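You operate a simulated robot arm through the tools that you are given. There is no shell and no other tool. Be economical: measure what you need, move in short steps, check, and stop when the job is done.

You are at the controls of a simulated robot arm. One attempt, no reset.

Task
Shut carton ONE and stick on the label that the yellow card names.
Fine: the card lies beside it; lay the label straight in the LABEL HERE frame and press it down.

Only the result counts: the job must be done as asked and must still hold three seconds after the hand-in. Knocking over, shifting, dropping, spilling or breaking anything else fails it.

Robot
A 7-joint arm with a two-finger parallel gripper, fixed in place. Base frame: the origin is at the foot of the arm, x ahead of it, y to its left, z up; the work surface is at about z = 850. Lengths are in mm, angles in degrees, forces in N, time in s.
With the tool pointing down near the work surface it reaches from about 100 to 600 mm from the base axis. Its first joint turns from -166.0 to 166.0 degrees. Payload 1.57 kg.
Tool frame: the origin (TCP) lies between the finger pads and is the grasp point; the fingertips stand 30 mm ahead of it; z points along the fingers, y is the line along which they close. Largest opening 80 mm; finger width 17, thickness 12; the body of the gripper, 40 by 82 mm, starts 80 mm behind the TCP.
Orientation is that of the tool frame in the base frame, as a unit quaternion [x, y, z, w]. With the fingers straight down and closing along the base's y, the tool's x points along the base's -x, its y along +y and its z along -z.

Tools
- The arm moves only by the tool play_rows. Its argument "series" is a list of rows, each a list of 3 entries, a list of its own where there are three numbers: the turn, a rotation vector about the tool's x, y, z in units of 60 degrees (1.0 is 60 degrees), then the shift along the tool's x, y, z in units of 500 mm (1.0 is 500 mm), then the gripper command, from -1 (fully open) to 1 (shut), values between in proportion. In form: [[[ax, ay, az], [tx, ty, tz], hand], ...]. A call has 1 to 12 rows; each row is the pose to reach, as a shift and turn from the pose commanded when the call began, along the tool's axes at that moment. A call with a number of a shift or a turn outside -1 to 1 is refused whole. A row lasts 0.2 s, in which the tool goes at most 50 mm and 8.6 degrees; a call with a longer step from one row to the next is refused whole, and so is a gripper value outside its range. Where a pose cannot be reached the arm comes as near as it can. A force on the tool above 40 N (or 10 N above the force at the start of the call, whichever is more), or a blocked arm, ends the call early, and 0.2 s more pass. Each finger travels about 72 mm/s and halts on what it meets, pressing with about 39 N; the grip force reading is that of the motor and also rises with nothing between the fingers. The clock runs only during rows and for 0.2 s after the last one: add rows that repeat a pose to give the fingers time. It gives the time, the measured TCP pose, the force on the tool (base axes), the opening and the grip force at its end, in the units of the frame above (readings bear some noise), with the torque about the TCP (base axes, N m) and any sound that the robot's microphone picked up, and new pictures: "show" is both (left out), scene, wrist or none.
- Cameras (640 x 400 px; columns grow to the right, rows downward): "scene" is fixed at [209.7, -652.8, 1553.9]; the picture's right is [0.96, -0.28, 0.00], its down [-0.15, -0.54, -0.83] and it looks along [0.23, 0.80, -0.56] (base axes); focal length 373 px, centre (320, 200). "wrist" rides on the gripper at [72, -7, -122] in the tool frame; the picture's right is [0.09, 1.00, 0.00], its down [-0.84, 0.08, -0.54] and it looks along [-0.54, 0.05, 0.84] (tool axes); focal length 238 px, centre (320, 200). There is no depth. A picture from a camera that has moved, and an enlarged one, comes with that camera's place and axes in the base frame and with its lens. The place of the scene camera against the robot may be out by one fixed shift of up to 18 mm in any direction.
- lift_body(by): slides the trunk up (or, below 0, down) by that many mm; the arm rides with it, the base frame stays. It gives what a move gives, with no picture.
- zoom(camera, box): a new picture of the part [left, top, right, bottom] of that camera's present view, enlarged. It takes no simulated time.
- hand_in(): hands the job in; it is judged then, once.

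Go step by step. Nothing tells you positions but the pictures and the camera data: compare them with the known pose of the tool, close in by small moves and look again before you grip or let go. The budget is 120 turns and 200 pictures, counting those below and the enlarged ones. Unless the task says otherwise, let go and move clear before handing in, and close with one line.

The tools are called after "Call:" as a command line: name --argument value ..., lists and objects as JSON in quotes. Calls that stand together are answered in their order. play_rows: Moves the arm, as the interface text tells. Its arguments: {"type":"object","properties":{"series":{"type":"array"},"show":{"type":"string","enum":["both","scene","wrist","none"]}},"required":["series"]} The other tools are called the same way: lift_body (by) slides the trunk up or down; zoom (camera, box) takes an enlarged picture of a part of a camera's view; hand_in () hands the job in.

At the start:

```text
clock: 0.0
position: [334.2, 269.0, 1240.9]
orientation: [-0.001, 1.0, 0.0, 0.0]
force: [-0.5, 0.3, -0.6]
torque: [-0.03, 0.01, -0.01]
grip_width: 80.0
finger_force: 0.0
trunk travel left (down, up): [-750.0, 240.0]
```

scene: 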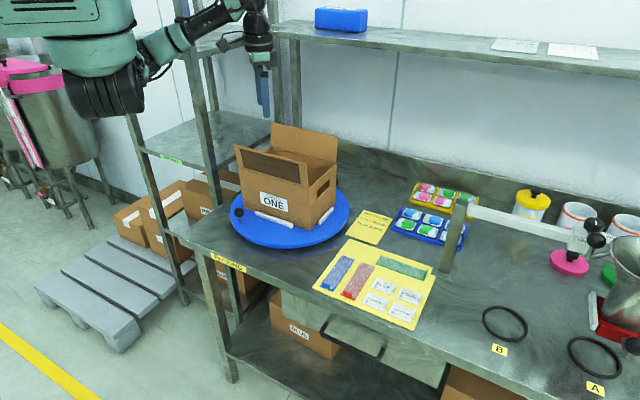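
wrist: 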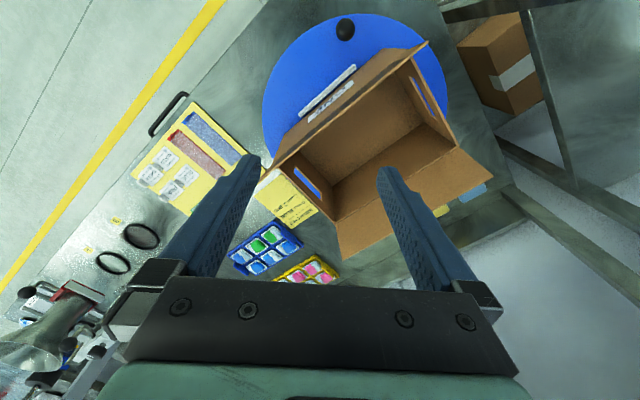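

I see an open carton ONE on a blue turntable, a yellow card to its right, and a yellow board with label sheets. I'll zoom in to read the card and the labels first.

Call:
zoom --camera "scene" --box '[340, 200, 400, 250]'

Call:
zoom --camera "scene" --box '[220, 115, 360, 255]'

Call:
zoom --camera "scene" --box '[310, 230, 440, 330]'

Call:
zoom --camera "wrist" --box '[250, 10, 500, 260]'

Call:
zoom --camera "wrist" --box '[120, 90, 330, 230]'

```text
8.00 times, centred on (370, 225) of scene
camera zoom: at [209.7, -652.8, 1553.9], right [0.96, -0.28, 0.0], down [-0.15, -0.54, -0.83], along [0.23, 0.8, -0.56], focal length 2983 px, centre (-80, 0)
```

zoom: 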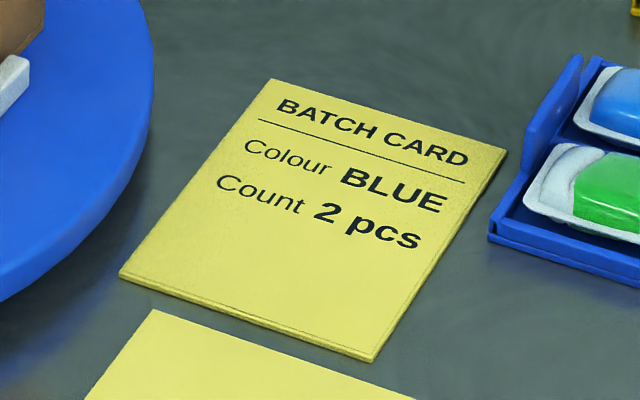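

```text
2.86 times, centred on (290, 185) of scene
camera zoom: at [209.7, -652.8, 1553.9], right [0.96, -0.28, 0.0], down [-0.15, -0.54, -0.83], along [0.23, 0.8, -0.56], focal length 1066 px, centre (406, 243)
```

zoom: 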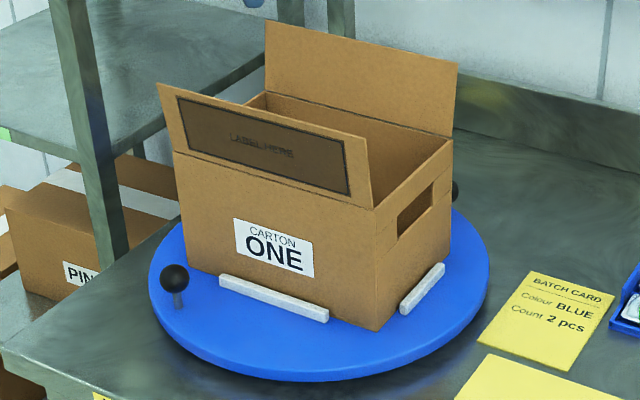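

```text
4.00 times, centred on (375, 280) of scene
camera zoom: at [209.7, -652.8, 1553.9], right [0.96, -0.28, 0.0], down [-0.15, -0.54, -0.83], along [0.23, 0.8, -0.56], focal length 1492 px, centre (100, -120)
```

zoom: 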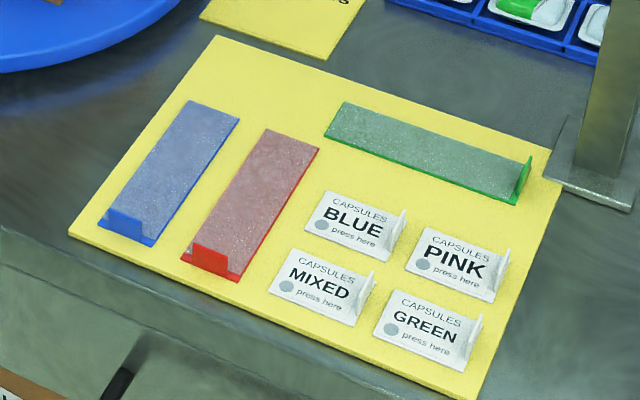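

```text
1.60 times, centred on (375, 135) of wrist
camera zoom: at [263.4, 260.9, 1361.4], right [-0.09, 1.0, 0.0], down [0.84, 0.08, 0.54], along [0.54, 0.05, -0.84], focal length 381 px, centre (232, 304)
```

zoom: 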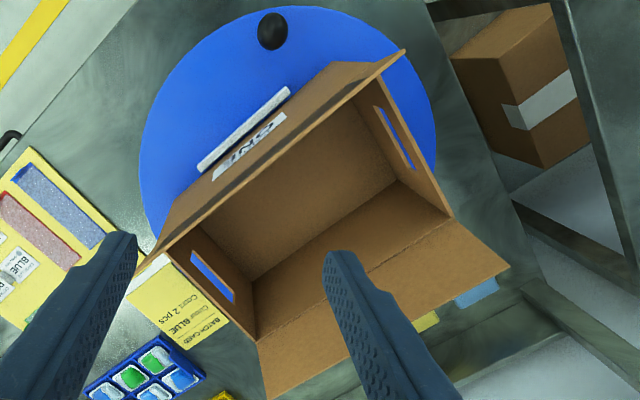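

```text
2.86 times, centred on (225, 160) of wrist
camera zoom: at [263.4, 260.9, 1361.4], right [-0.09, 1.0, 0.0], down [0.84, 0.08, 0.54], along [0.54, 0.05, -0.84], focal length 681 px, centre (591, 314)
```

zoom: 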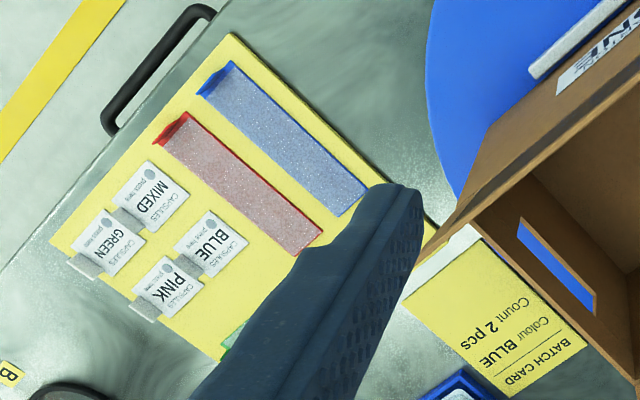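

The card says BLUE, so I need the white "CAPSULES BLUE" label, which has a raised tab on one end. I'll take the wrist camera over the label board for a close look.

Call:
play_rows --series '[[[0, 0, 0], [0, -0.09, 0], -1], [[0, 0, 0], [0, -0.18, 0], -1], [[0, 0, 0], [0, -0.27, 0], -1], [[0, 0, 0], [0, -0.36, 0], -1], [[0, 0, 0], [-0.04, -0.44, 0.03], -1], [[0, 0, 0], [-0.08, -0.51, 0.08], -1], [[0, 0, 0], [-0.12, -0.58, 0.13], -1], [[0, 0, 0], [-0.15, -0.64, 0.2], -1], [[0, 0, 0], [-0.18, -0.69, 0.26], -1], [[0, 0, 0], [-0.18, -0.7, 0.34], -1], [[0, 0, 0], [-0.18, -0.7, 0.42], -1]]'

```text
clock: 2.4
position: [421.9, -79.8, 1029.9]
orientation: [0.0, 1.0, 0.0, 0.0]
force: [0.1, 0.8, 0.2]
torque: [-0.02, 0.01, -0.02]
grip_width: 80.0
finger_force: 0.1
trunk travel left (down, up): [-750.0, 240.0]
camera wrist: at [350.5, -87.6, 1150.9], right [-0.09, 1.0, 0.0], down [0.84, 0.08, 0.54], along [0.54, 0.05, -0.84], focal length 238 px, centre (320, 200)
```

scene: 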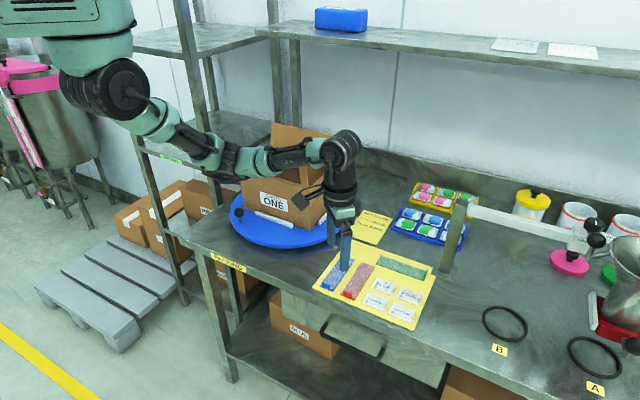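
wrist: 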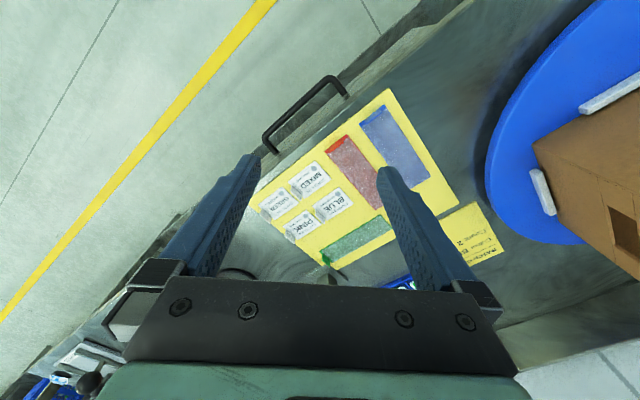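

Call:
zoom --camera "wrist" --box '[245, 140, 405, 270]'

Call:
zoom --camera "wrist" --box '[520, 60, 640, 280]'

```text
3.08 times, centred on (325, 205) of wrist
camera zoom: at [350.5, -87.6, 1150.9], right [-0.09, 1.0, 0.0], down [0.84, 0.08, 0.54], along [0.54, 0.05, -0.84], focal length 733 px, centre (305, 185)
```

zoom: 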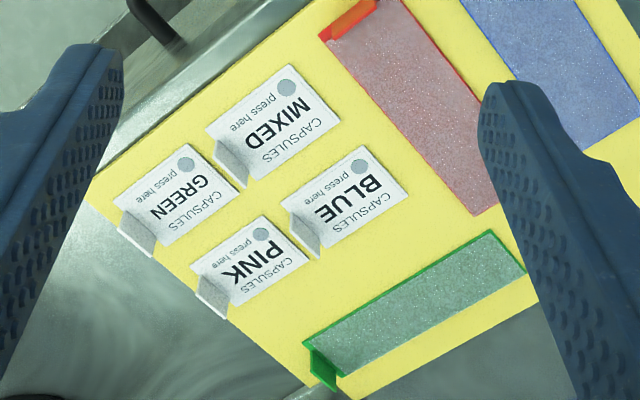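

```text
1.82 times, centred on (580, 170) of wrist
camera zoom: at [350.5, -87.6, 1150.9], right [-0.09, 1.0, 0.0], down [0.84, 0.08, 0.54], along [0.54, 0.05, -0.84], focal length 433 px, centre (-153, 254)
```

zoom: 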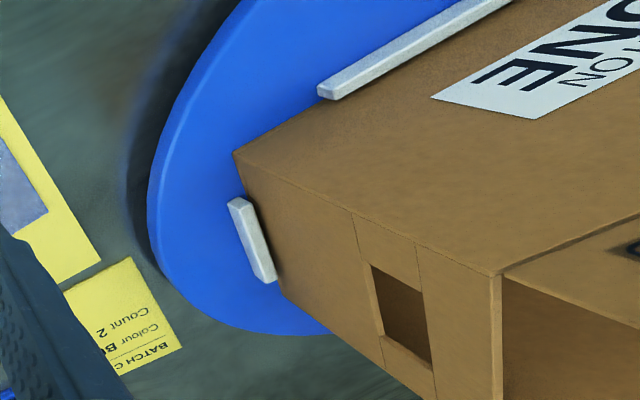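

BLUE label is at about (530,-50), 48x38 mm, its text running along (0.7,-0.7), the same way as the carton front. Next I look at the carton from above, with the gripper turned square to it.

Call:
play_rows --series '[[[0, 0, -0.06], [0.02, 0.03, -0.08], -1], [[0, 0, -0.12], [0.04, 0.07, -0.16], -1], [[0, 0, -0.19], [0.06, 0.12, -0.24], -1], [[0, 0, -0.26], [0.08, 0.18, -0.31], -1], [[0, 0, -0.33], [0.1, 0.24, -0.37], -1], [[0, 0, -0.4], [0.12, 0.3, -0.42], -1], [[0, 0, -0.47], [0.14, 0.36, -0.47], -1], [[0, 0, -0.54], [0.16, 0.43, -0.51], -1], [[0, 0, -0.61], [0.18, 0.5, -0.52], -1], [[0, 0, -0.68], [0.2, 0.56, -0.52], -1], [[0, 0, -0.75], [0.224, 0.62, -0.52], -1]]'

```text
clock: 4.8
position: [313.8, 229.6, 1290.9]
orientation: [-0.385, 0.923, 0.0, 0.0]
force: [-0.5, -0.1, 0.3]
torque: [-0.01, -0.02, -0.03]
grip_width: 80.0
finger_force: 0.0
trunk travel left (down, up): [-750.0, 240.0]
camera wrist: at [268.3, 173.9, 1411.7], right [-0.77, 0.64, 0.0], down [0.54, 0.65, 0.54], along [0.34, 0.42, -0.84], focal length 238 px, centre (320, 200)
```

scene: 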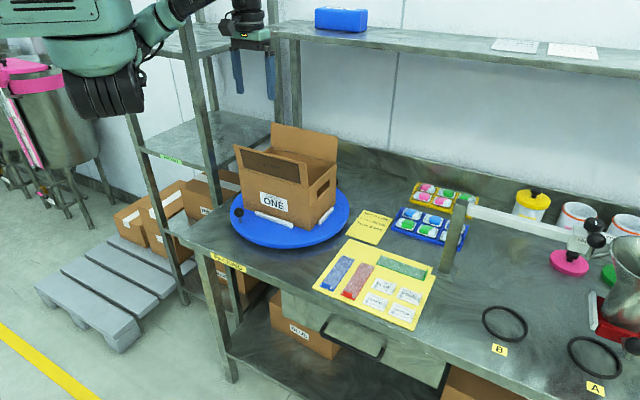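
wrist: 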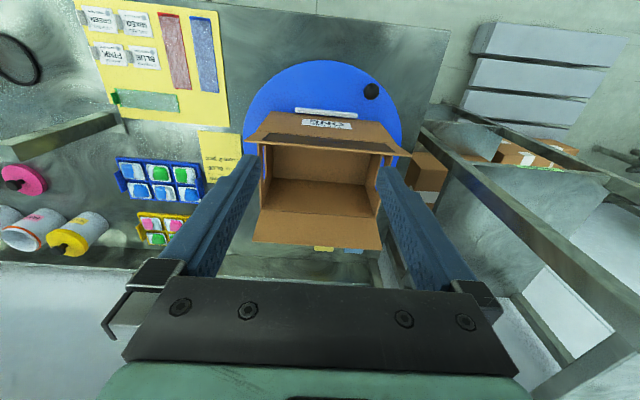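

Call:
zoom --camera "wrist" --box '[230, 90, 410, 260]'

```text
2.35 times, centred on (320, 175) of wrist
camera zoom: at [268.3, 173.9, 1411.7], right [-0.77, 0.64, 0.0], down [0.54, 0.65, 0.54], along [0.34, 0.42, -0.84], focal length 561 px, centre (320, 259)
```

zoom: 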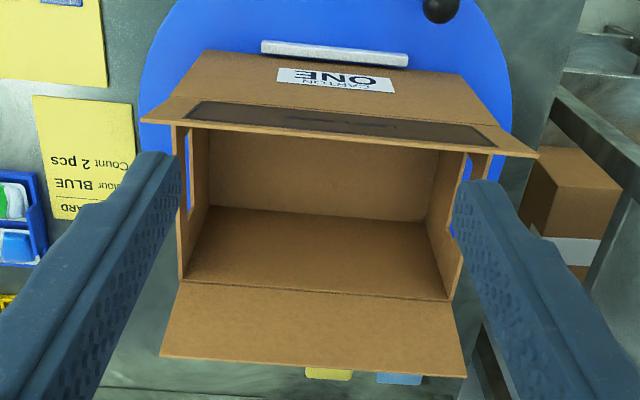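

Carton is empty, open, with two flaps of about 80 mm, its top at z≈1014; back hinge mid about (452,396), front hinge mid about (340,280). I'll close the back flap first: fingers shut, tool tilted outward, go above and beyond its edge.

Call:
play_rows --series '[[[0, -0.05, 0], [-0.06, 0, 0], 1], [[0, -0.15, 0], [-0.13, 0.01, 0], 1], [[0, -0.25, 0], [-0.21, 0.02, 0], 1], [[0, -0.35, 0], [-0.29, 0.03, 0.03], 1], [[0, -0.43, 0], [-0.37, 0.037, 0.06], 1], [[0, -0.5, 0], [-0.44, 0.037, 0.1], 1], [[0, -0.5, 0], [-0.496, 0.037, 0.15], 1], [[0, -0.5, 0], [-0.496, 0.037, 0.222], 1]]'

```text
clock: 6.6
position: [476.4, 418.7, 1178.5]
orientation: [-0.37, 0.892, 0.1, 0.239]
force: [-1.7, 0.2, 0.3]
torque: [0.01, 0.0, 0.01]
grip_width: 0.0
finger_force: 21.4
trunk travel left (down, up): [-750.0, 240.0]
camera wrist: at [394.5, 326.0, 1247.7], right [-0.76, 0.65, -0.04], down [0.27, 0.38, 0.89], along [0.59, 0.66, -0.46], focal length 238 px, centre (320, 200)
```

scene: 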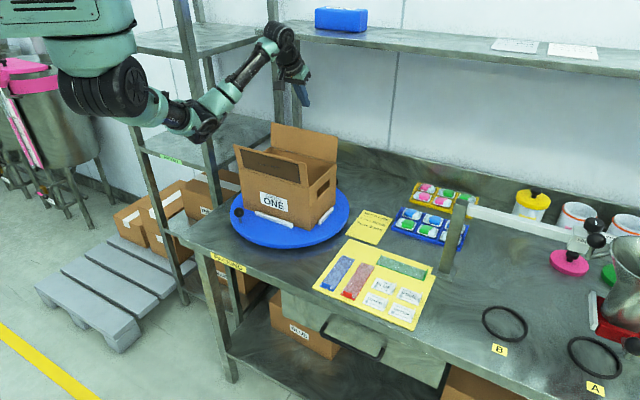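
wrist: 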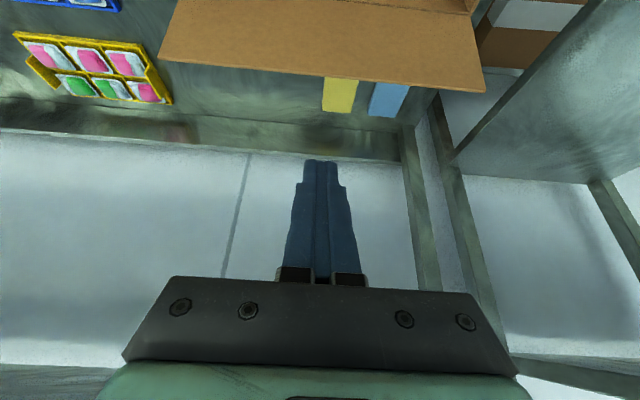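

Reached; the flap edge is at about (474,408,1086) and my tips are just beyond it. I'll move 15 mm further out and descend behind the flap.

Call:
play_rows --series '[[[0, 0, 0], [-0.026, 0.0, 0.015], 1], [[0, 0, 0], [0.004, 0, 0.067], 1], [[0, 0, 0], [0.034, 0, 0.119], 1], [[0, 0, 0], [0.064, 0, 0.171], 1]]'

```text
clock: 7.6
position: [487.8, 428.8, 1088.2]
orientation: [-0.369, 0.893, 0.099, 0.239]
force: [0.5, 1.4, -0.8]
torque: [-0.01, 0.03, -0.02]
grip_width: 0.2
finger_force: 21.2
trunk travel left (down, up): [-750.0, 240.0]
camera wrist: at [405.6, 336.2, 1157.0], right [-0.76, 0.65, -0.05], down [0.27, 0.38, 0.89], along [0.59, 0.66, -0.46], focal length 238 px, centre (320, 200)
```

scene: 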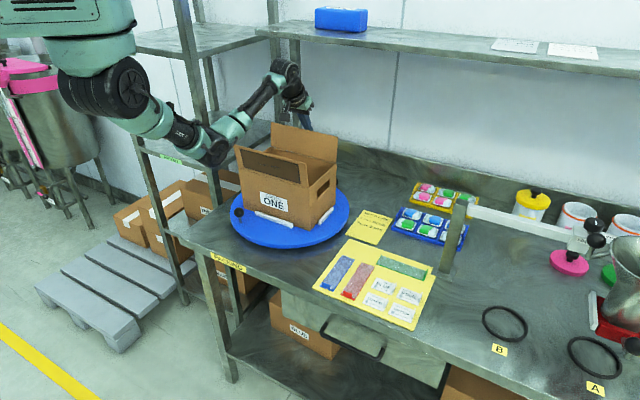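
wrist: 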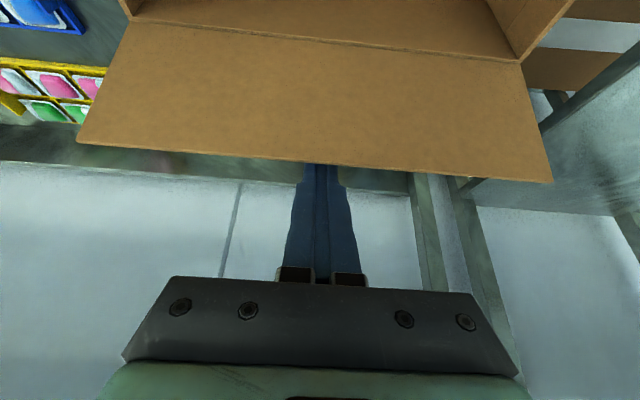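

Call:
play_rows --series '[[[0, 0, 0], [0.03, 0.0, -0.0175], 1], [[0, 0, 0], [0.06, 0, -0.035], 1], [[0, 0, 0], [0.09, 0, -0.0525], 1], [[0, 0, 0], [0.121, 0, -0.07], 1]]'

```text
clock: 8.6
position: [433.3, 378.1, 1088.3]
orientation: [-0.371, 0.892, 0.1, 0.238]
force: [-0.1, -0.9, -0.7]
torque: [-0.02, -0.02, -0.01]
grip_width: 0.2
finger_force: 21.5
trunk travel left (down, up): [-750.0, 240.0]
camera wrist: at [351.2, 285.7, 1157.1], right [-0.76, 0.65, -0.05], down [0.27, 0.38, 0.89], along [0.59, 0.66, -0.46], focal length 238 px, centre (320, 200)
```

scene: 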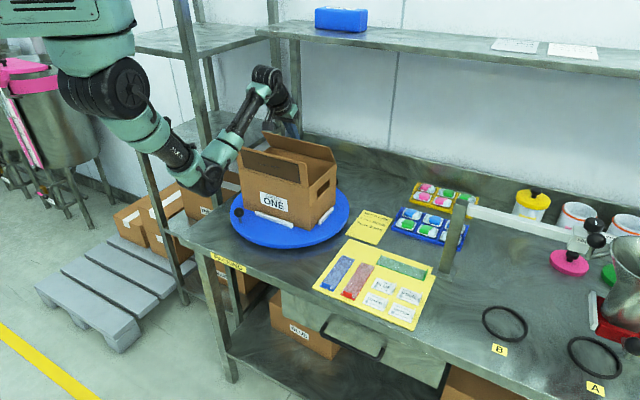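
wrist: 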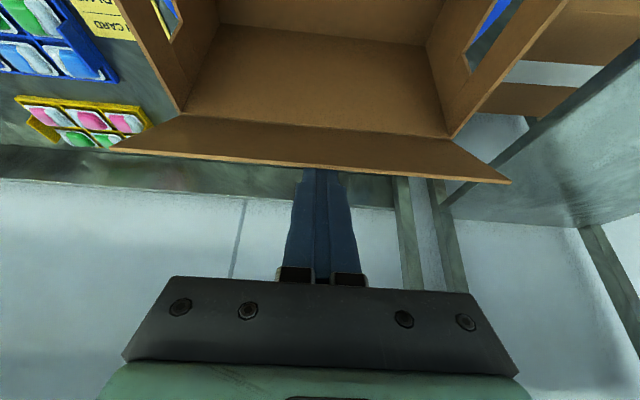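

Call:
play_rows --series '[[[0, 0, 0], [0.03, 0.0, -0.01], 1], [[0, 0, 0], [0.06, 0, -0.02], 1], [[0, 0, 0], [0.088, 0, -0.028], 1]]'

```text
clock: 9.4
position: [403.0, 346.7, 1080.5]
orientation: [-0.37, 0.893, 0.099, 0.239]
force: [-0.5, 1.0, 0.9]
torque: [0.01, 0.02, 0.03]
grip_width: 0.1
finger_force: 21.5
trunk travel left (down, up): [-750.0, 240.0]
camera wrist: at [321.0, 254.1, 1149.5], right [-0.76, 0.65, -0.05], down [0.27, 0.38, 0.89], along [0.59, 0.66, -0.46], focal length 238 px, centre (320, 200)
```

scene: 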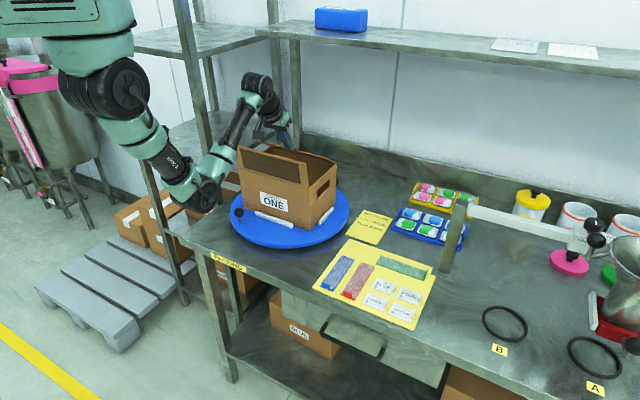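
wrist: 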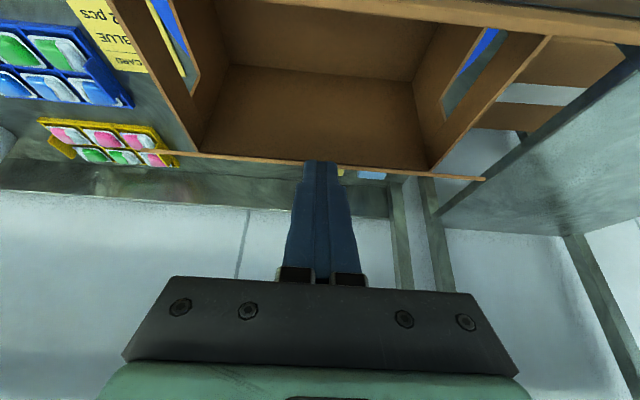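

Call:
play_rows --series '[[[0, 0, 0], [-0.035, 0.0, -0.06], 1], [[0, 0.1, 0], [-0.07, 0, -0.121], 1], [[0, 0.24, 0], [-0.07, 0, -0.121], 1], [[0, 0.38, 0], [-0.07, 0, -0.121], 1], [[0, 0.5, 0], [-0.07, 0, -0.121], 1]]'

```text
clock: 10.6
position: [404.2, 346.3, 1149.2]
orientation: [-0.385, 0.923, 0.001, -0.002]
force: [0.0, -1.1, -0.3]
torque: [0.0, 0.04, 0.0]
grip_width: 0.2
finger_force: 21.9
out of reach, approached as far as the arm can: row 2, 3
trunk travel left (down, up): [-750.0, 240.0]
camera wrist: at [358.5, 289.4, 1270.9], right [-0.77, 0.63, 0.0], down [0.54, 0.65, 0.54], along [0.34, 0.42, -0.84], focal length 238 px, centre (320, 200)
```

scene: 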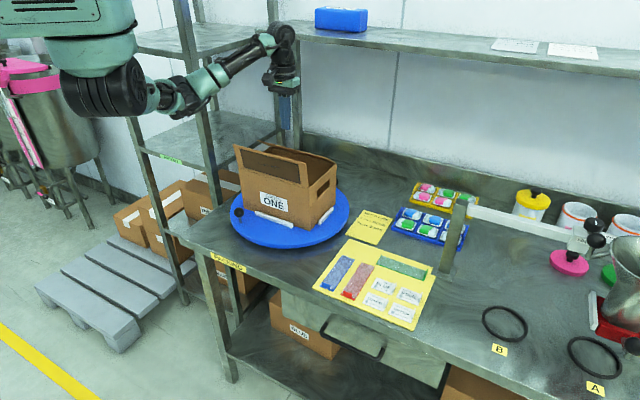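
wrist: 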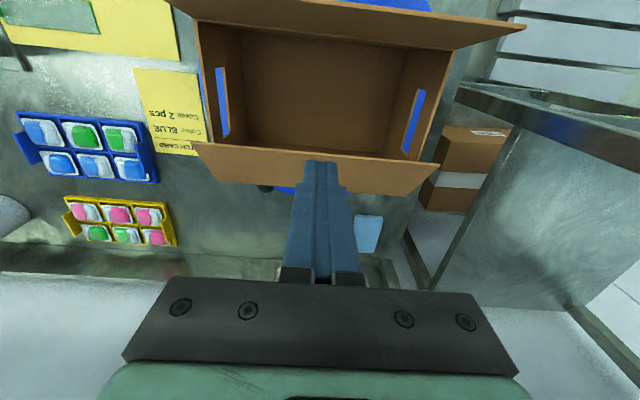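

The back flap stays where left, leaning inward. I'll press it flat with the closed fingertips.

Call:
play_rows --series '[[[0, 0, 0], [-0.06, 0.0, 0], 1], [[0, 0, 0], [-0.06, 0, 0.08], 1], [[0, 0, 0], [-0.06, 0, 0.12], 1], [[0, 0, 0], [-0.05, 0, 0.15], 1], [[0, 0, 0], [-0.03, 0, 0.18], 1], [[0, 0, 0], [-0.01, 0, 0.2], 1]]'

```text
clock: 12.0
position: [409.5, 349.4, 1049.4]
orientation: [-0.383, 0.924, 0.001, 0.0]
force: [-0.2, 0.5, -1.2]
torque: [-0.02, -0.03, -0.01]
grip_width: 0.0
finger_force: 21.3
trunk travel left (down, up): [-750.0, 240.0]
camera wrist: at [363.8, 293.1, 1171.2], right [-0.77, 0.64, 0.0], down [0.54, 0.65, 0.54], along [0.34, 0.42, -0.84], focal length 238 px, centre (320, 200)
```

scene: 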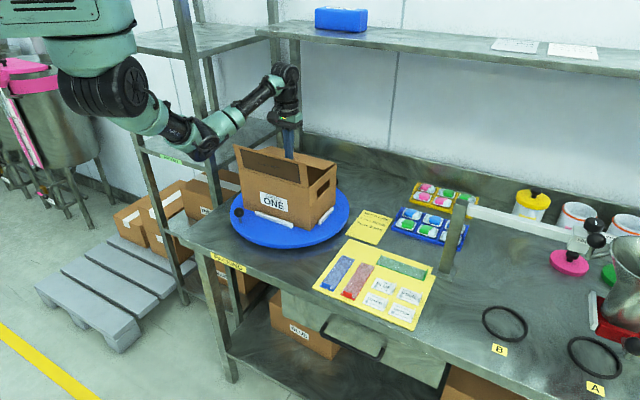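
wrist: 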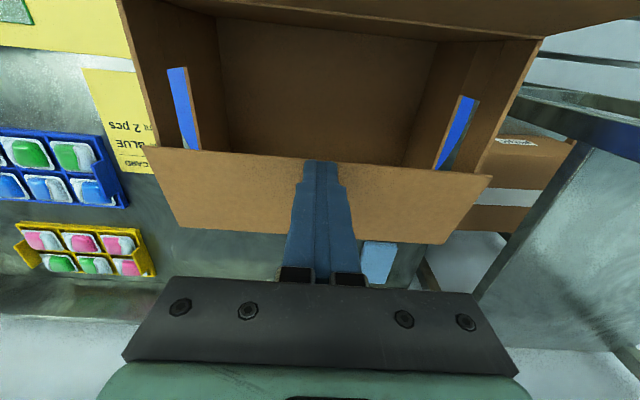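

Call:
play_rows --series '[[[0, 0, 0], [-0.03, 0.0, 0.006], 1], [[0, 0, 0], [-0.03, 0, 0.012], 1], [[0, 0, 0], [-0.03, 0, 0.018], 1]]' --show "wrist"

```text
clock: 12.8
position: [420.7, 360.0, 1040.4]
orientation: [-0.384, 0.924, 0.0, 0.0]
force: [-0.2, 0.4, 0.6]
torque: [0.01, -0.02, -0.02]
grip_width: 0.1
finger_force: 21.2
trunk travel left (down, up): [-750.0, 240.0]
camera wrist: at [374.6, 303.4, 1161.1], right [-0.77, 0.64, 0.0], down [0.54, 0.65, 0.54], along [0.35, 0.42, -0.84], focal length 238 px, centre (320, 200)
```

wrist: 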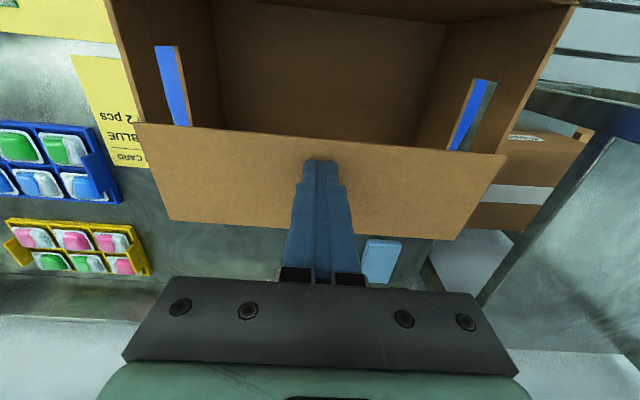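

Call:
play_rows --series '[[[0, 0, 0], [0, 0.0, 0.006], 1], [[0, 0, 0], [0, 0, 0.012], 1], [[0, 0, 0], [0, 0, 0.018], 1], [[0, 0, 0], [0, 0, 0.018], 1]]' --show "wrist"

```text
clock: 13.8
position: [418.4, 358.0, 1032.9]
orientation: [-0.382, 0.924, 0.001, 0.002]
force: [-0.5, -2.9, 14.9]
torque: [-0.05, -0.03, 0.01]
grip_width: 0.0
finger_force: 21.1
trunk travel left (down, up): [-750.0, 240.0]
camera wrist: at [372.7, 302.5, 1153.6], right [-0.77, 0.64, 0.0], down [0.54, 0.65, 0.55], along [0.35, 0.42, -0.84], focal length 238 px, centre (320, 200)
```

wrist: 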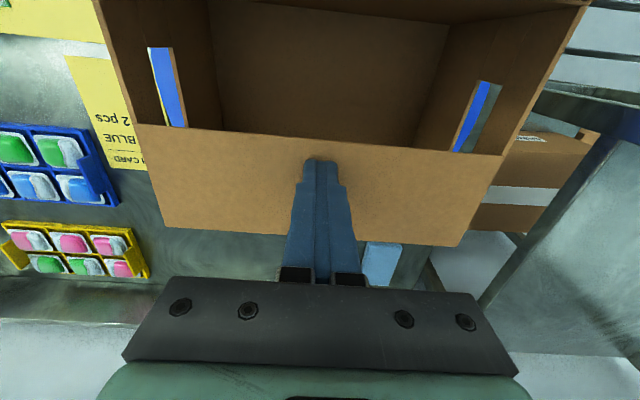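

Contact at tip z≈1003 with 15 N: the back flap is closed. Now I go over and outside the front flap.

Call:
play_rows --series '[[[0, 0, 0], [0, 0.0, -0.09], 1], [[0, 0, 0], [0, 0, -0.18], 1], [[0, 0, 0], [0, 0, -0.26], 1], [[0, 0, 0], [0.09, 0, -0.26], 1], [[0, 0, 0], [0.18, 0, -0.26], 1], [[0, 0, 0], [0.27, 0, -0.26], 1], [[0, 0, 0], [0.34, 0, -0.26], 1], [[0, 0, 0], [0.34, 0, -0.18], 1], [[0, 0, 0], [0.34, 0, -0.1], 1]]'

```text
clock: 15.8
position: [299.7, 240.5, 1079.1]
orientation: [-0.383, 0.924, 0.0, 0.0]
force: [-0.3, 0.1, 0.4]
torque: [-0.03, 0.0, -0.01]
grip_width: 0.2
finger_force: 21.5
trunk travel left (down, up): [-750.0, 240.0]
camera wrist: at [252.9, 184.4, 1200.7], right [-0.77, 0.64, 0.0], down [0.54, 0.65, 0.54], along [0.35, 0.42, -0.84], focal length 238 px, centre (320, 200)
```

scene: 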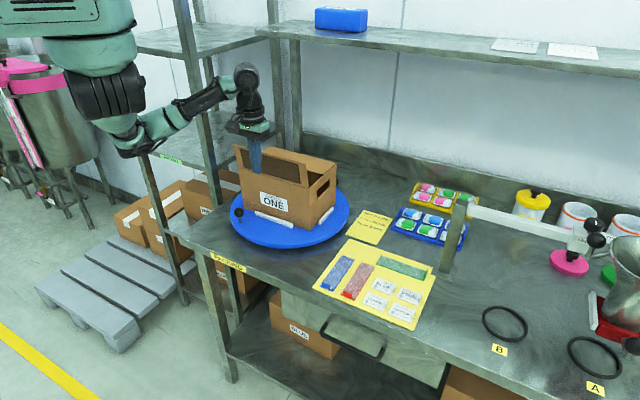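
wrist: 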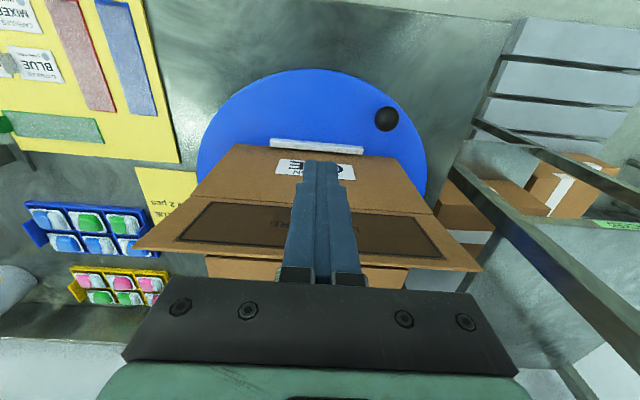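

Call:
play_rows --series '[[[0, 0, 0], [-0.07, 0.0, 0], 1], [[0, 0, 0], [-0.14, 0, 0], 1], [[0, 0, 0], [-0.19, 0, 0], 1], [[0, 0, 0], [-0.22, 0, 0.02], 1], [[0, 0, 0], [-0.22, 0, 0.05], 1], [[0, 0, 0], [-0.22, 0, 0.075], 1]]'

```text
clock: 17.2
position: [374.8, 318.9, 1042.8]
orientation: [-0.383, 0.924, -0.001, -0.001]
force: [0.1, 0.8, 0.3]
torque: [-0.02, -0.01, -0.03]
grip_width: 0.0
finger_force: 21.6
trunk travel left (down, up): [-750.0, 240.0]
camera wrist: at [329.7, 261.3, 1164.2], right [-0.77, 0.64, 0.0], down [0.54, 0.65, 0.54], along [0.34, 0.42, -0.84], focal length 238 px, centre (320, 200)
```

scene: 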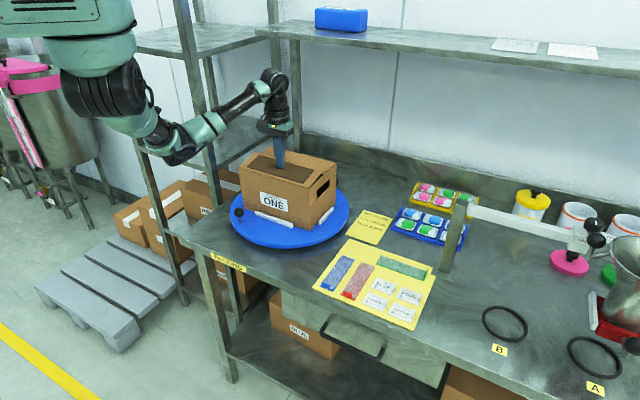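
wrist: 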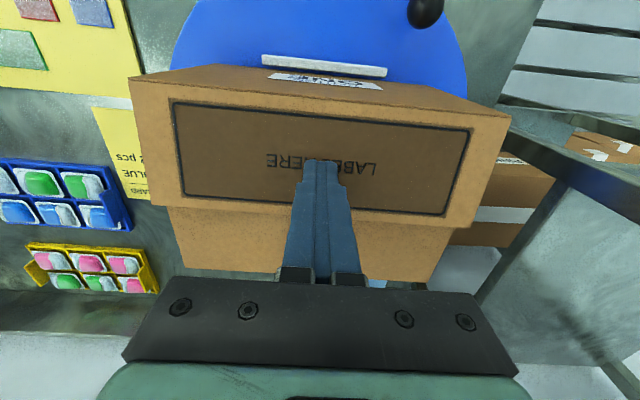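

Call:
play_rows --series '[[[0, 0, 0], [0, 0, 0.01], 1], [[0, 0, 0], [0, 0, 0.02], 1], [[0, 0, 0], [0, 0, 0.026], 1], [[0, 0, 0], [0, 0, 0.026], 1]]' --show "none"

Call:
play_rows --series '[[[0, 0, 0], [0, 0, -0.09], 1], [[0, 0, 0], [0.02, 0, -0.18], 1], [[0, 0, 0], [0.1, 0, -0.2], 1], [[0, 0, 0], [0.18, 0, -0.2], 1], [[0, 0, 0], [0.22, 0, -0.2], 1]]'

```text
clock: 18.2
position: [374.6, 318.2, 1033.7]
orientation: [-0.383, 0.924, 0.0, 0.002]
force: [-0.3, -2.3, 21.6]
torque: [-0.17, 0.12, -0.08]
grip_width: 0.1
finger_force: 21.3
trunk travel left (down, up): [-750.0, 240.0]
```

```text
clock: 19.4
position: [296.7, 238.6, 1129.2]
orientation: [-0.383, 0.924, 0.0, -0.001]
force: [0.8, 0.4, -0.4]
torque: [0.03, -0.01, -0.01]
grip_width: 0.0
finger_force: 21.2
trunk travel left (down, up): [-750.0, 240.0]
camera wrist: at [251.5, 182.9, 1250.2], right [-0.77, 0.64, 0.0], down [0.54, 0.65, 0.54], along [0.34, 0.42, -0.84], focal length 238 px, centre (320, 200)
```

scene: 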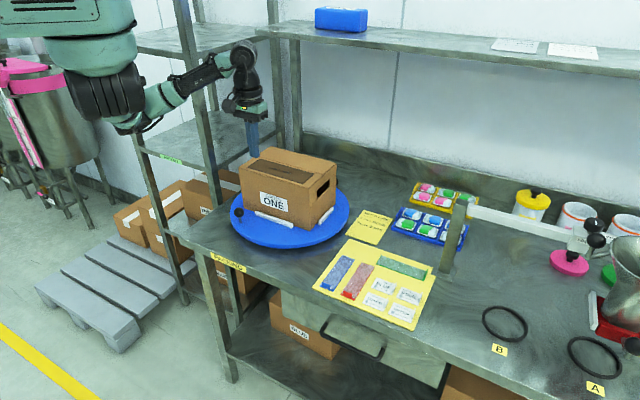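
wrist: 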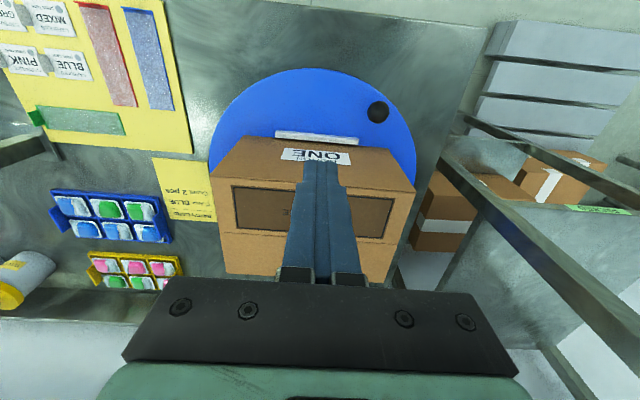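

Call:
zoom --camera "wrist" --box '[200, 120, 430, 290]'

```text
2.35 times, centred on (315, 205) of wrist
camera zoom: at [251.5, 182.9, 1250.2], right [-0.77, 0.64, 0.0], down [0.54, 0.65, 0.54], along [0.34, 0.42, -0.84], focal length 561 px, centre (332, 188)
```

zoom: 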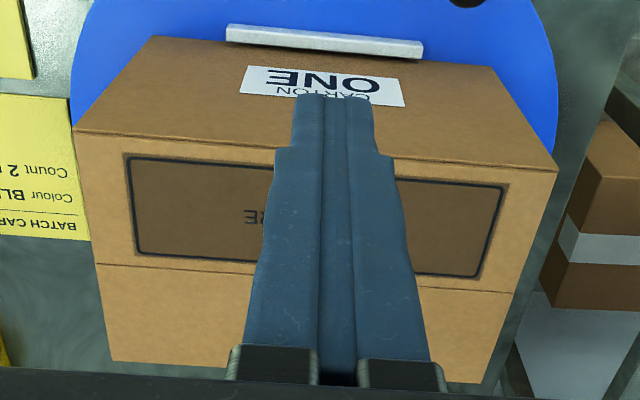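

Both flaps are shut; the frame centre is at about (373.5,315.6), 197x66 mm, running along (0.705,-0.71). Now over to the BLUE label, gripper opened to 30 mm.

Call:
play_rows --series '[[[0, 0, 0], [0.03, -0.08, 0], 1], [[0, 0, 0], [0.06, -0.165, 0], 0.25], [[0, 0, 0], [0.09, -0.25, 0], 0.25], [[0, 0, 0], [0.12, -0.335, 0], 0.25], [[0, 0, 0], [0.14, -0.42, 0.02], 0.25], [[0, 0, 0], [0.16, -0.505, 0.05], 0.25], [[0, 0, 0], [0.17, -0.585, 0.09], 0.25], [[0, 0, 0], [0.175, -0.66, 0.14], 0.25], [[0, 0, 0], [0.175, -0.73, 0.19], 0.25], [[0, 0, 0], [0.175, -0.78, 0.25], 0.25], [[0, 0, 0], [0.175, -0.81, 0.298], 0.25]]'

```text
clock: 21.8
position: [524.5, -108.4, 981.4]
orientation: [-0.383, 0.924, 0.001, 0.0]
force: [-0.6, 0.2, -1.1]
torque: [0.03, -0.01, -0.05]
grip_width: 30.1
finger_force: 0.0
trunk travel left (down, up): [-750.0, 240.0]
camera wrist: at [478.6, -165.0, 1102.9], right [-0.77, 0.64, 0.0], down [0.54, 0.65, 0.54], along [0.34, 0.42, -0.84], focal length 238 px, centre (320, 200)
```

scene: 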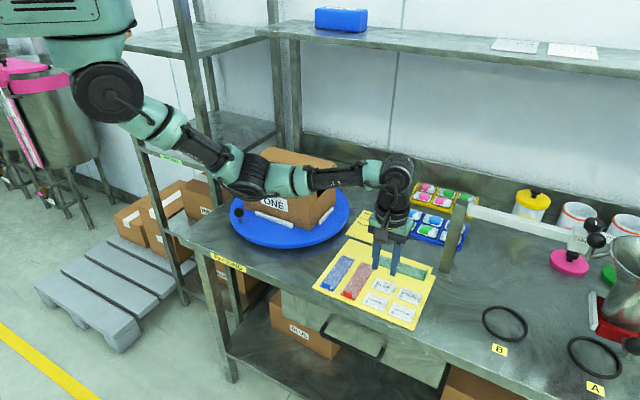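
wrist: 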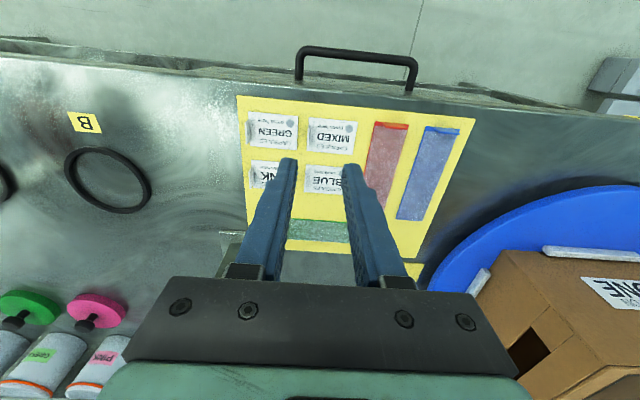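

Call:
zoom --camera "wrist" --box '[235, 95, 385, 205]'

```text
3.64 times, centred on (310, 150) of wrist
camera zoom: at [478.6, -165.0, 1102.9], right [-0.77, 0.64, 0.0], down [0.54, 0.65, 0.54], along [0.34, 0.42, -0.84], focal length 867 px, centre (356, 382)
```

zoom: 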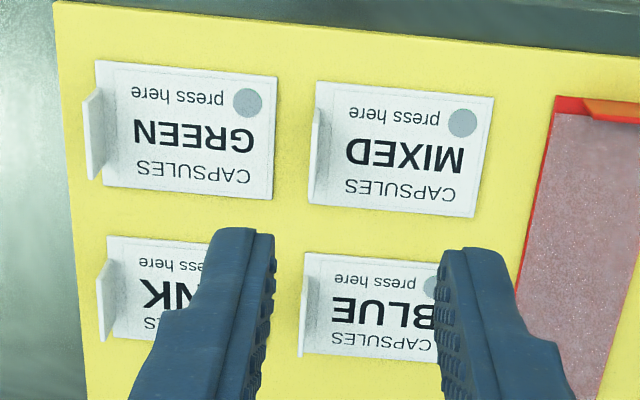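

The tab stands at the label's right-hand edge, about 13 mm to the side and 60-70 mm ahead of the tool. I'll close in and drop part way to measure the height again.

Call:
play_rows --series '[[[0, 0, 0], [-0.03, -0.013, 0.04], 0.25], [[0, 0, 0], [-0.06, -0.026, 0.08], 0.25], [[0, 0, 0], [-0.08, -0.026, 0.12], 0.25]]' --show "wrist"

Call:
zoom --camera "wrist" --box '[240, 80, 400, 180]'

```text
clock: 22.6
position: [559.8, -89.8, 921.1]
orientation: [-0.383, 0.924, 0.0, 0.001]
force: [-0.8, 0.9, 0.1]
torque: [-0.01, 0.0, -0.03]
grip_width: 30.1
finger_force: 0.0
trunk travel left (down, up): [-750.0, 240.0]
camera wrist: at [514.1, -146.2, 1043.1], right [-0.77, 0.64, 0.0], down [0.54, 0.65, 0.54], along [0.35, 0.42, -0.84], focal length 238 px, centre (320, 200)
```

wrist: 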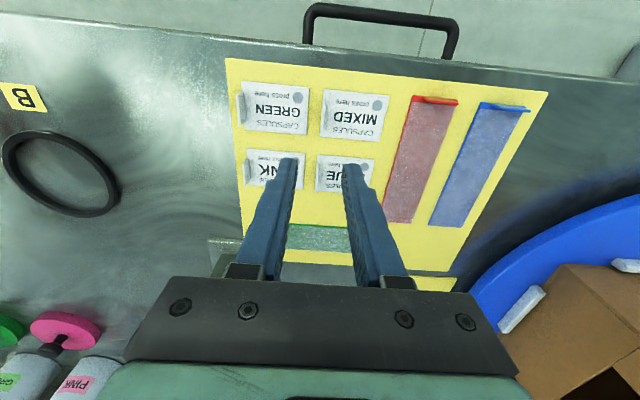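

```text
4.00 times, centred on (320, 130) of wrist
camera zoom: at [514.1, -146.2, 1043.1], right [-0.77, 0.64, 0.0], down [0.54, 0.65, 0.54], along [0.35, 0.42, -0.84], focal length 953 px, centre (320, 480)
```

zoom: 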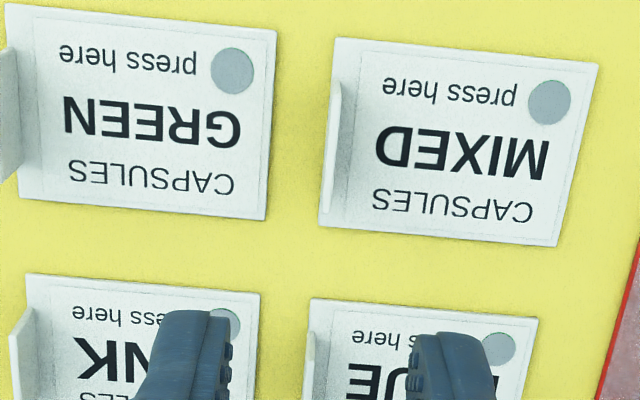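

Triangulation puts the labels lower than I assumed (z≈822-826), so I approach in steps with force watch. Next: over the middle of the tab, tips at about 856.

Call:
play_rows --series '[[[0, 0, 0], [-0.037, -0.002, 0.02], 0.25], [[0, 0, 0], [-0.074, -0.004, 0.04], 0.25], [[0, 0, 0], [-0.074, -0.004, 0.07], 0.25]]'

Call:
zoom --camera "wrist" --box '[240, 80, 400, 180]'

Call:
zoom --camera "scene" --box '[340, 240, 440, 320]'

```text
clock: 23.4
position: [586.0, -62.7, 885.4]
orientation: [-0.382, 0.924, 0.0, -0.001]
force: [0.7, 0.3, -0.6]
torque: [-0.01, -0.03, 0.01]
grip_width: 29.8
finger_force: 0.1
trunk travel left (down, up): [-750.0, 240.0]
camera wrist: at [541.0, -119.5, 1007.1], right [-0.77, 0.64, 0.0], down [0.54, 0.65, 0.54], along [0.35, 0.42, -0.84], focal length 238 px, centre (320, 200)
```

scene: 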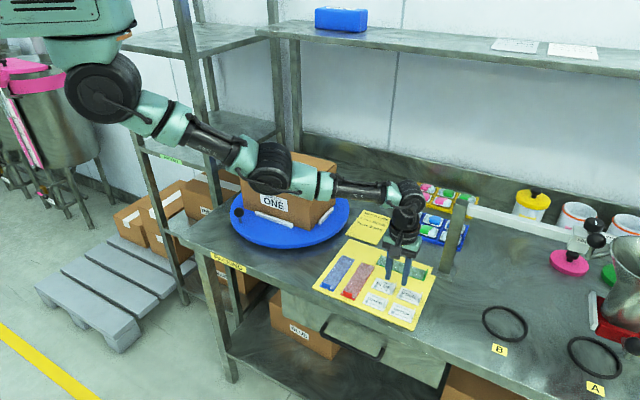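
wrist: 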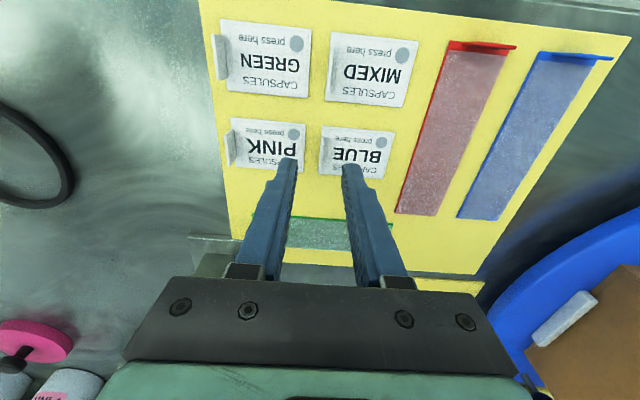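

```text
4.00 times, centred on (320, 130) of wrist
camera zoom: at [541.0, -119.5, 1007.1], right [-0.77, 0.64, 0.0], down [0.54, 0.65, 0.54], along [0.35, 0.42, -0.84], focal length 953 px, centre (320, 480)
```

zoom: 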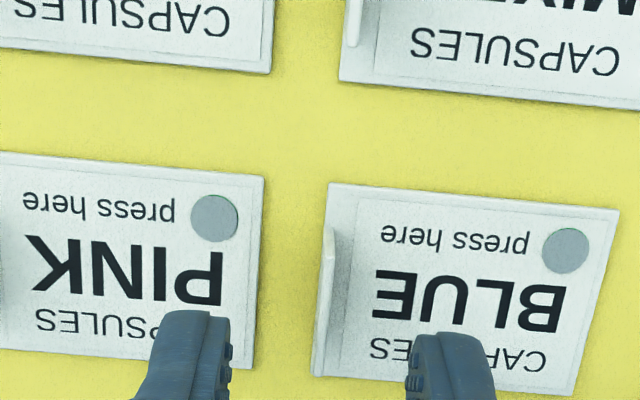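

```text
5.00 times, centred on (390, 280) of scene
camera zoom: at [209.7, -652.8, 1553.9], right [0.96, -0.28, 0.0], down [-0.15, -0.54, -0.83], along [0.23, 0.8, -0.56], focal length 1865 px, centre (-30, -200)
```

zoom: 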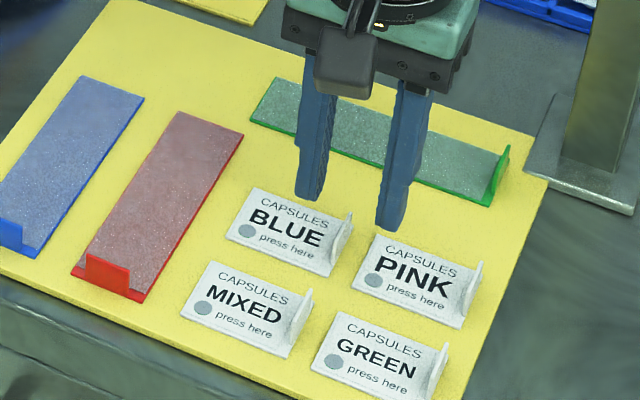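

Tab is now between the fingers, about 1.7 mm off centre; label surface triangulates to z≈824. I lower the tips to about 831 and look.

Call:
play_rows --series '[[[0, 0, 0], [0, -0.003, 0.02], 0.25], [[0, 0, 0], [0, -0.003, 0.036], 0.25], [[0, 0, 0], [0, -0.003, 0.048], 0.25]]' --show "wrist"

Call:
zoom --camera "wrist" --box '[240, 80, 400, 180]'

Call:
zoom --camera "scene" --box '[370, 260, 430, 300]'

```text
clock: 24.2
position: [586.7, -65.7, 862.1]
orientation: [-0.383, 0.924, 0.0, 0.0]
force: [0.1, -0.3, -0.4]
torque: [0.02, -0.03, -0.03]
grip_width: 30.1
finger_force: 0.2
out of reach, approached as far as the arm can: row 3
trunk travel left (down, up): [-750.0, 240.0]
camera wrist: at [540.4, -121.9, 984.3], right [-0.77, 0.64, 0.0], down [0.54, 0.65, 0.54], along [0.35, 0.42, -0.84], focal length 238 px, centre (320, 200)
```

wrist: 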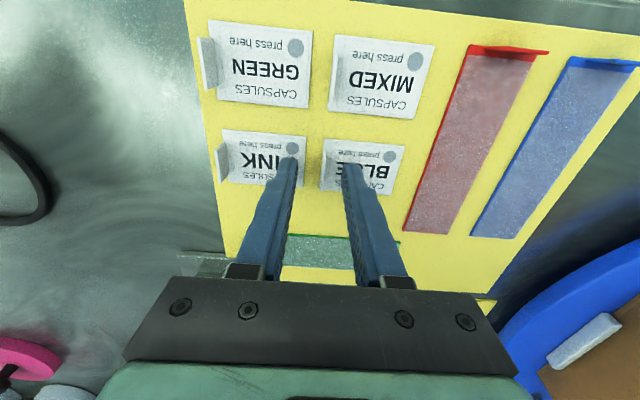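

```text
4.00 times, centred on (320, 130) of wrist
camera zoom: at [540.4, -121.9, 984.3], right [-0.77, 0.64, 0.0], down [0.54, 0.65, 0.54], along [0.35, 0.42, -0.84], focal length 953 px, centre (320, 480)
```

zoom: 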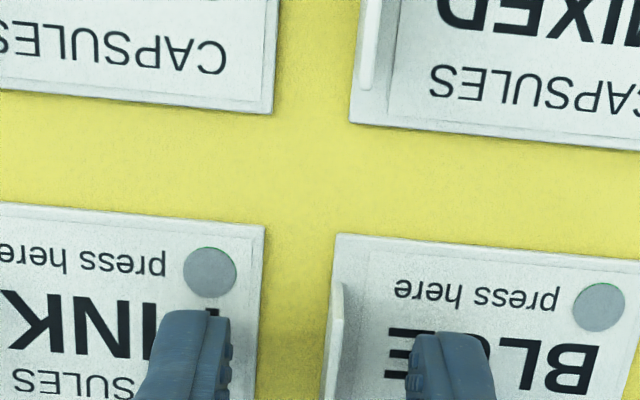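

```text
10.00 times, centred on (400, 280) of scene
camera zoom: at [209.7, -652.8, 1553.9], right [0.96, -0.28, 0.0], down [-0.15, -0.54, -0.83], along [0.23, 0.8, -0.56], focal length 3729 px, centre (-480, -600)
```

zoom: 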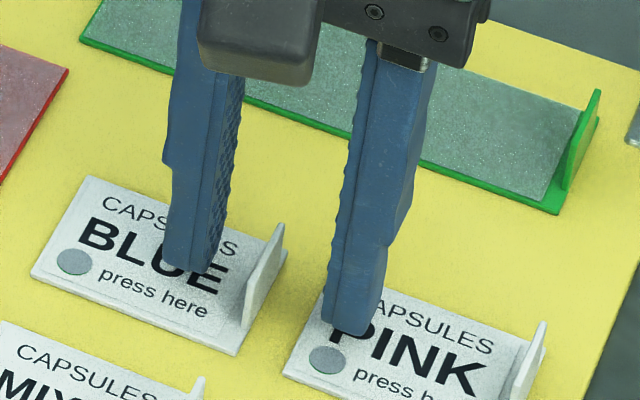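

The tab sits centred between the fingers with the tips about 7 mm above the label surface. I'll close on it.

Call:
play_rows --series '[[[0, 0, 0], [0, 0, 0], 0.6], [[0, 0, 0], [0, 0, 0], 0.8], [[0, 0, 0], [0, 0, 0], 1], [[0, 0, 0], [0, 0, 0], 1]]' --show "wrist"

Call:
zoom --camera "scene" --box '[370, 260, 430, 300]'

```text
clock: 25.2
position: [586.2, -66.9, 862.7]
orientation: [-0.384, 0.923, 0.0, 0.0]
force: [0.0, 0.0, -0.2]
torque: [-0.01, 0.02, 0.02]
grip_width: 0.1
finger_force: 21.6
trunk travel left (down, up): [-750.0, 240.0]
camera wrist: at [540.4, -121.7, 984.2], right [-0.77, 0.64, 0.0], down [0.54, 0.65, 0.54], along [0.35, 0.42, -0.84], focal length 238 px, centre (320, 200)
```

wrist: 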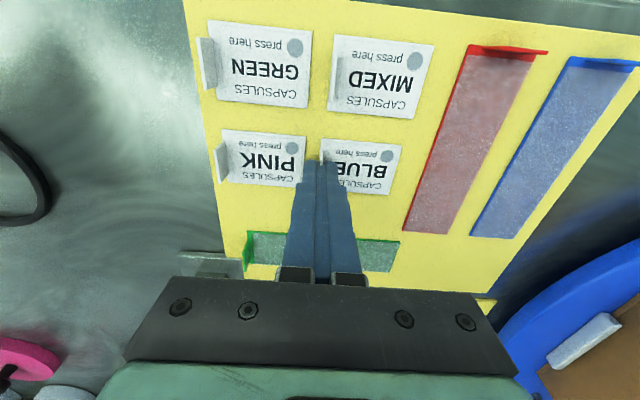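

```text
10.00 times, centred on (400, 280) of scene
camera zoom: at [209.7, -652.8, 1553.9], right [0.96, -0.28, 0.0], down [-0.15, -0.54, -0.83], along [0.23, 0.8, -0.56], focal length 3729 px, centre (-480, -600)
```

zoom: 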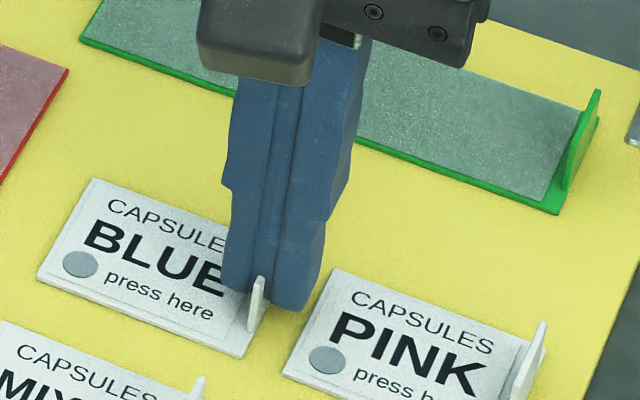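

Call:
zoom --camera "wrist" --box '[290, 130, 354, 170]'

Call:
zoom --camera "scene" --box '[388, 277, 406, 295]'

```text
10.00 times, centred on (322, 150) of wrist
camera zoom: at [540.4, -121.7, 984.2], right [-0.77, 0.64, 0.0], down [0.54, 0.65, 0.54], along [0.35, 0.42, -0.84], focal length 2384 px, centre (300, 700)
```

zoom: 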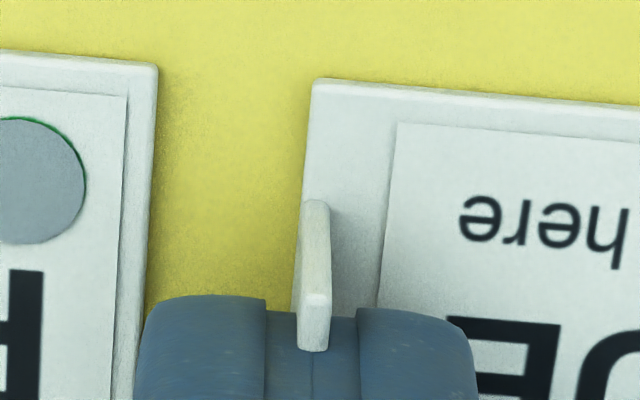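

```text
16.00 times, centred on (397, 286) of scene
camera zoom: at [209.7, -652.8, 1553.9], right [0.96, -0.28, 0.0], down [-0.15, -0.54, -0.83], along [0.23, 0.8, -0.56], focal length 5967 px, centre (-912, -1176)
```

zoom: 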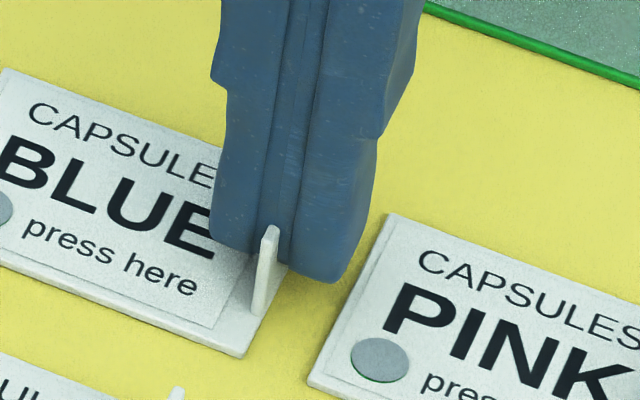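

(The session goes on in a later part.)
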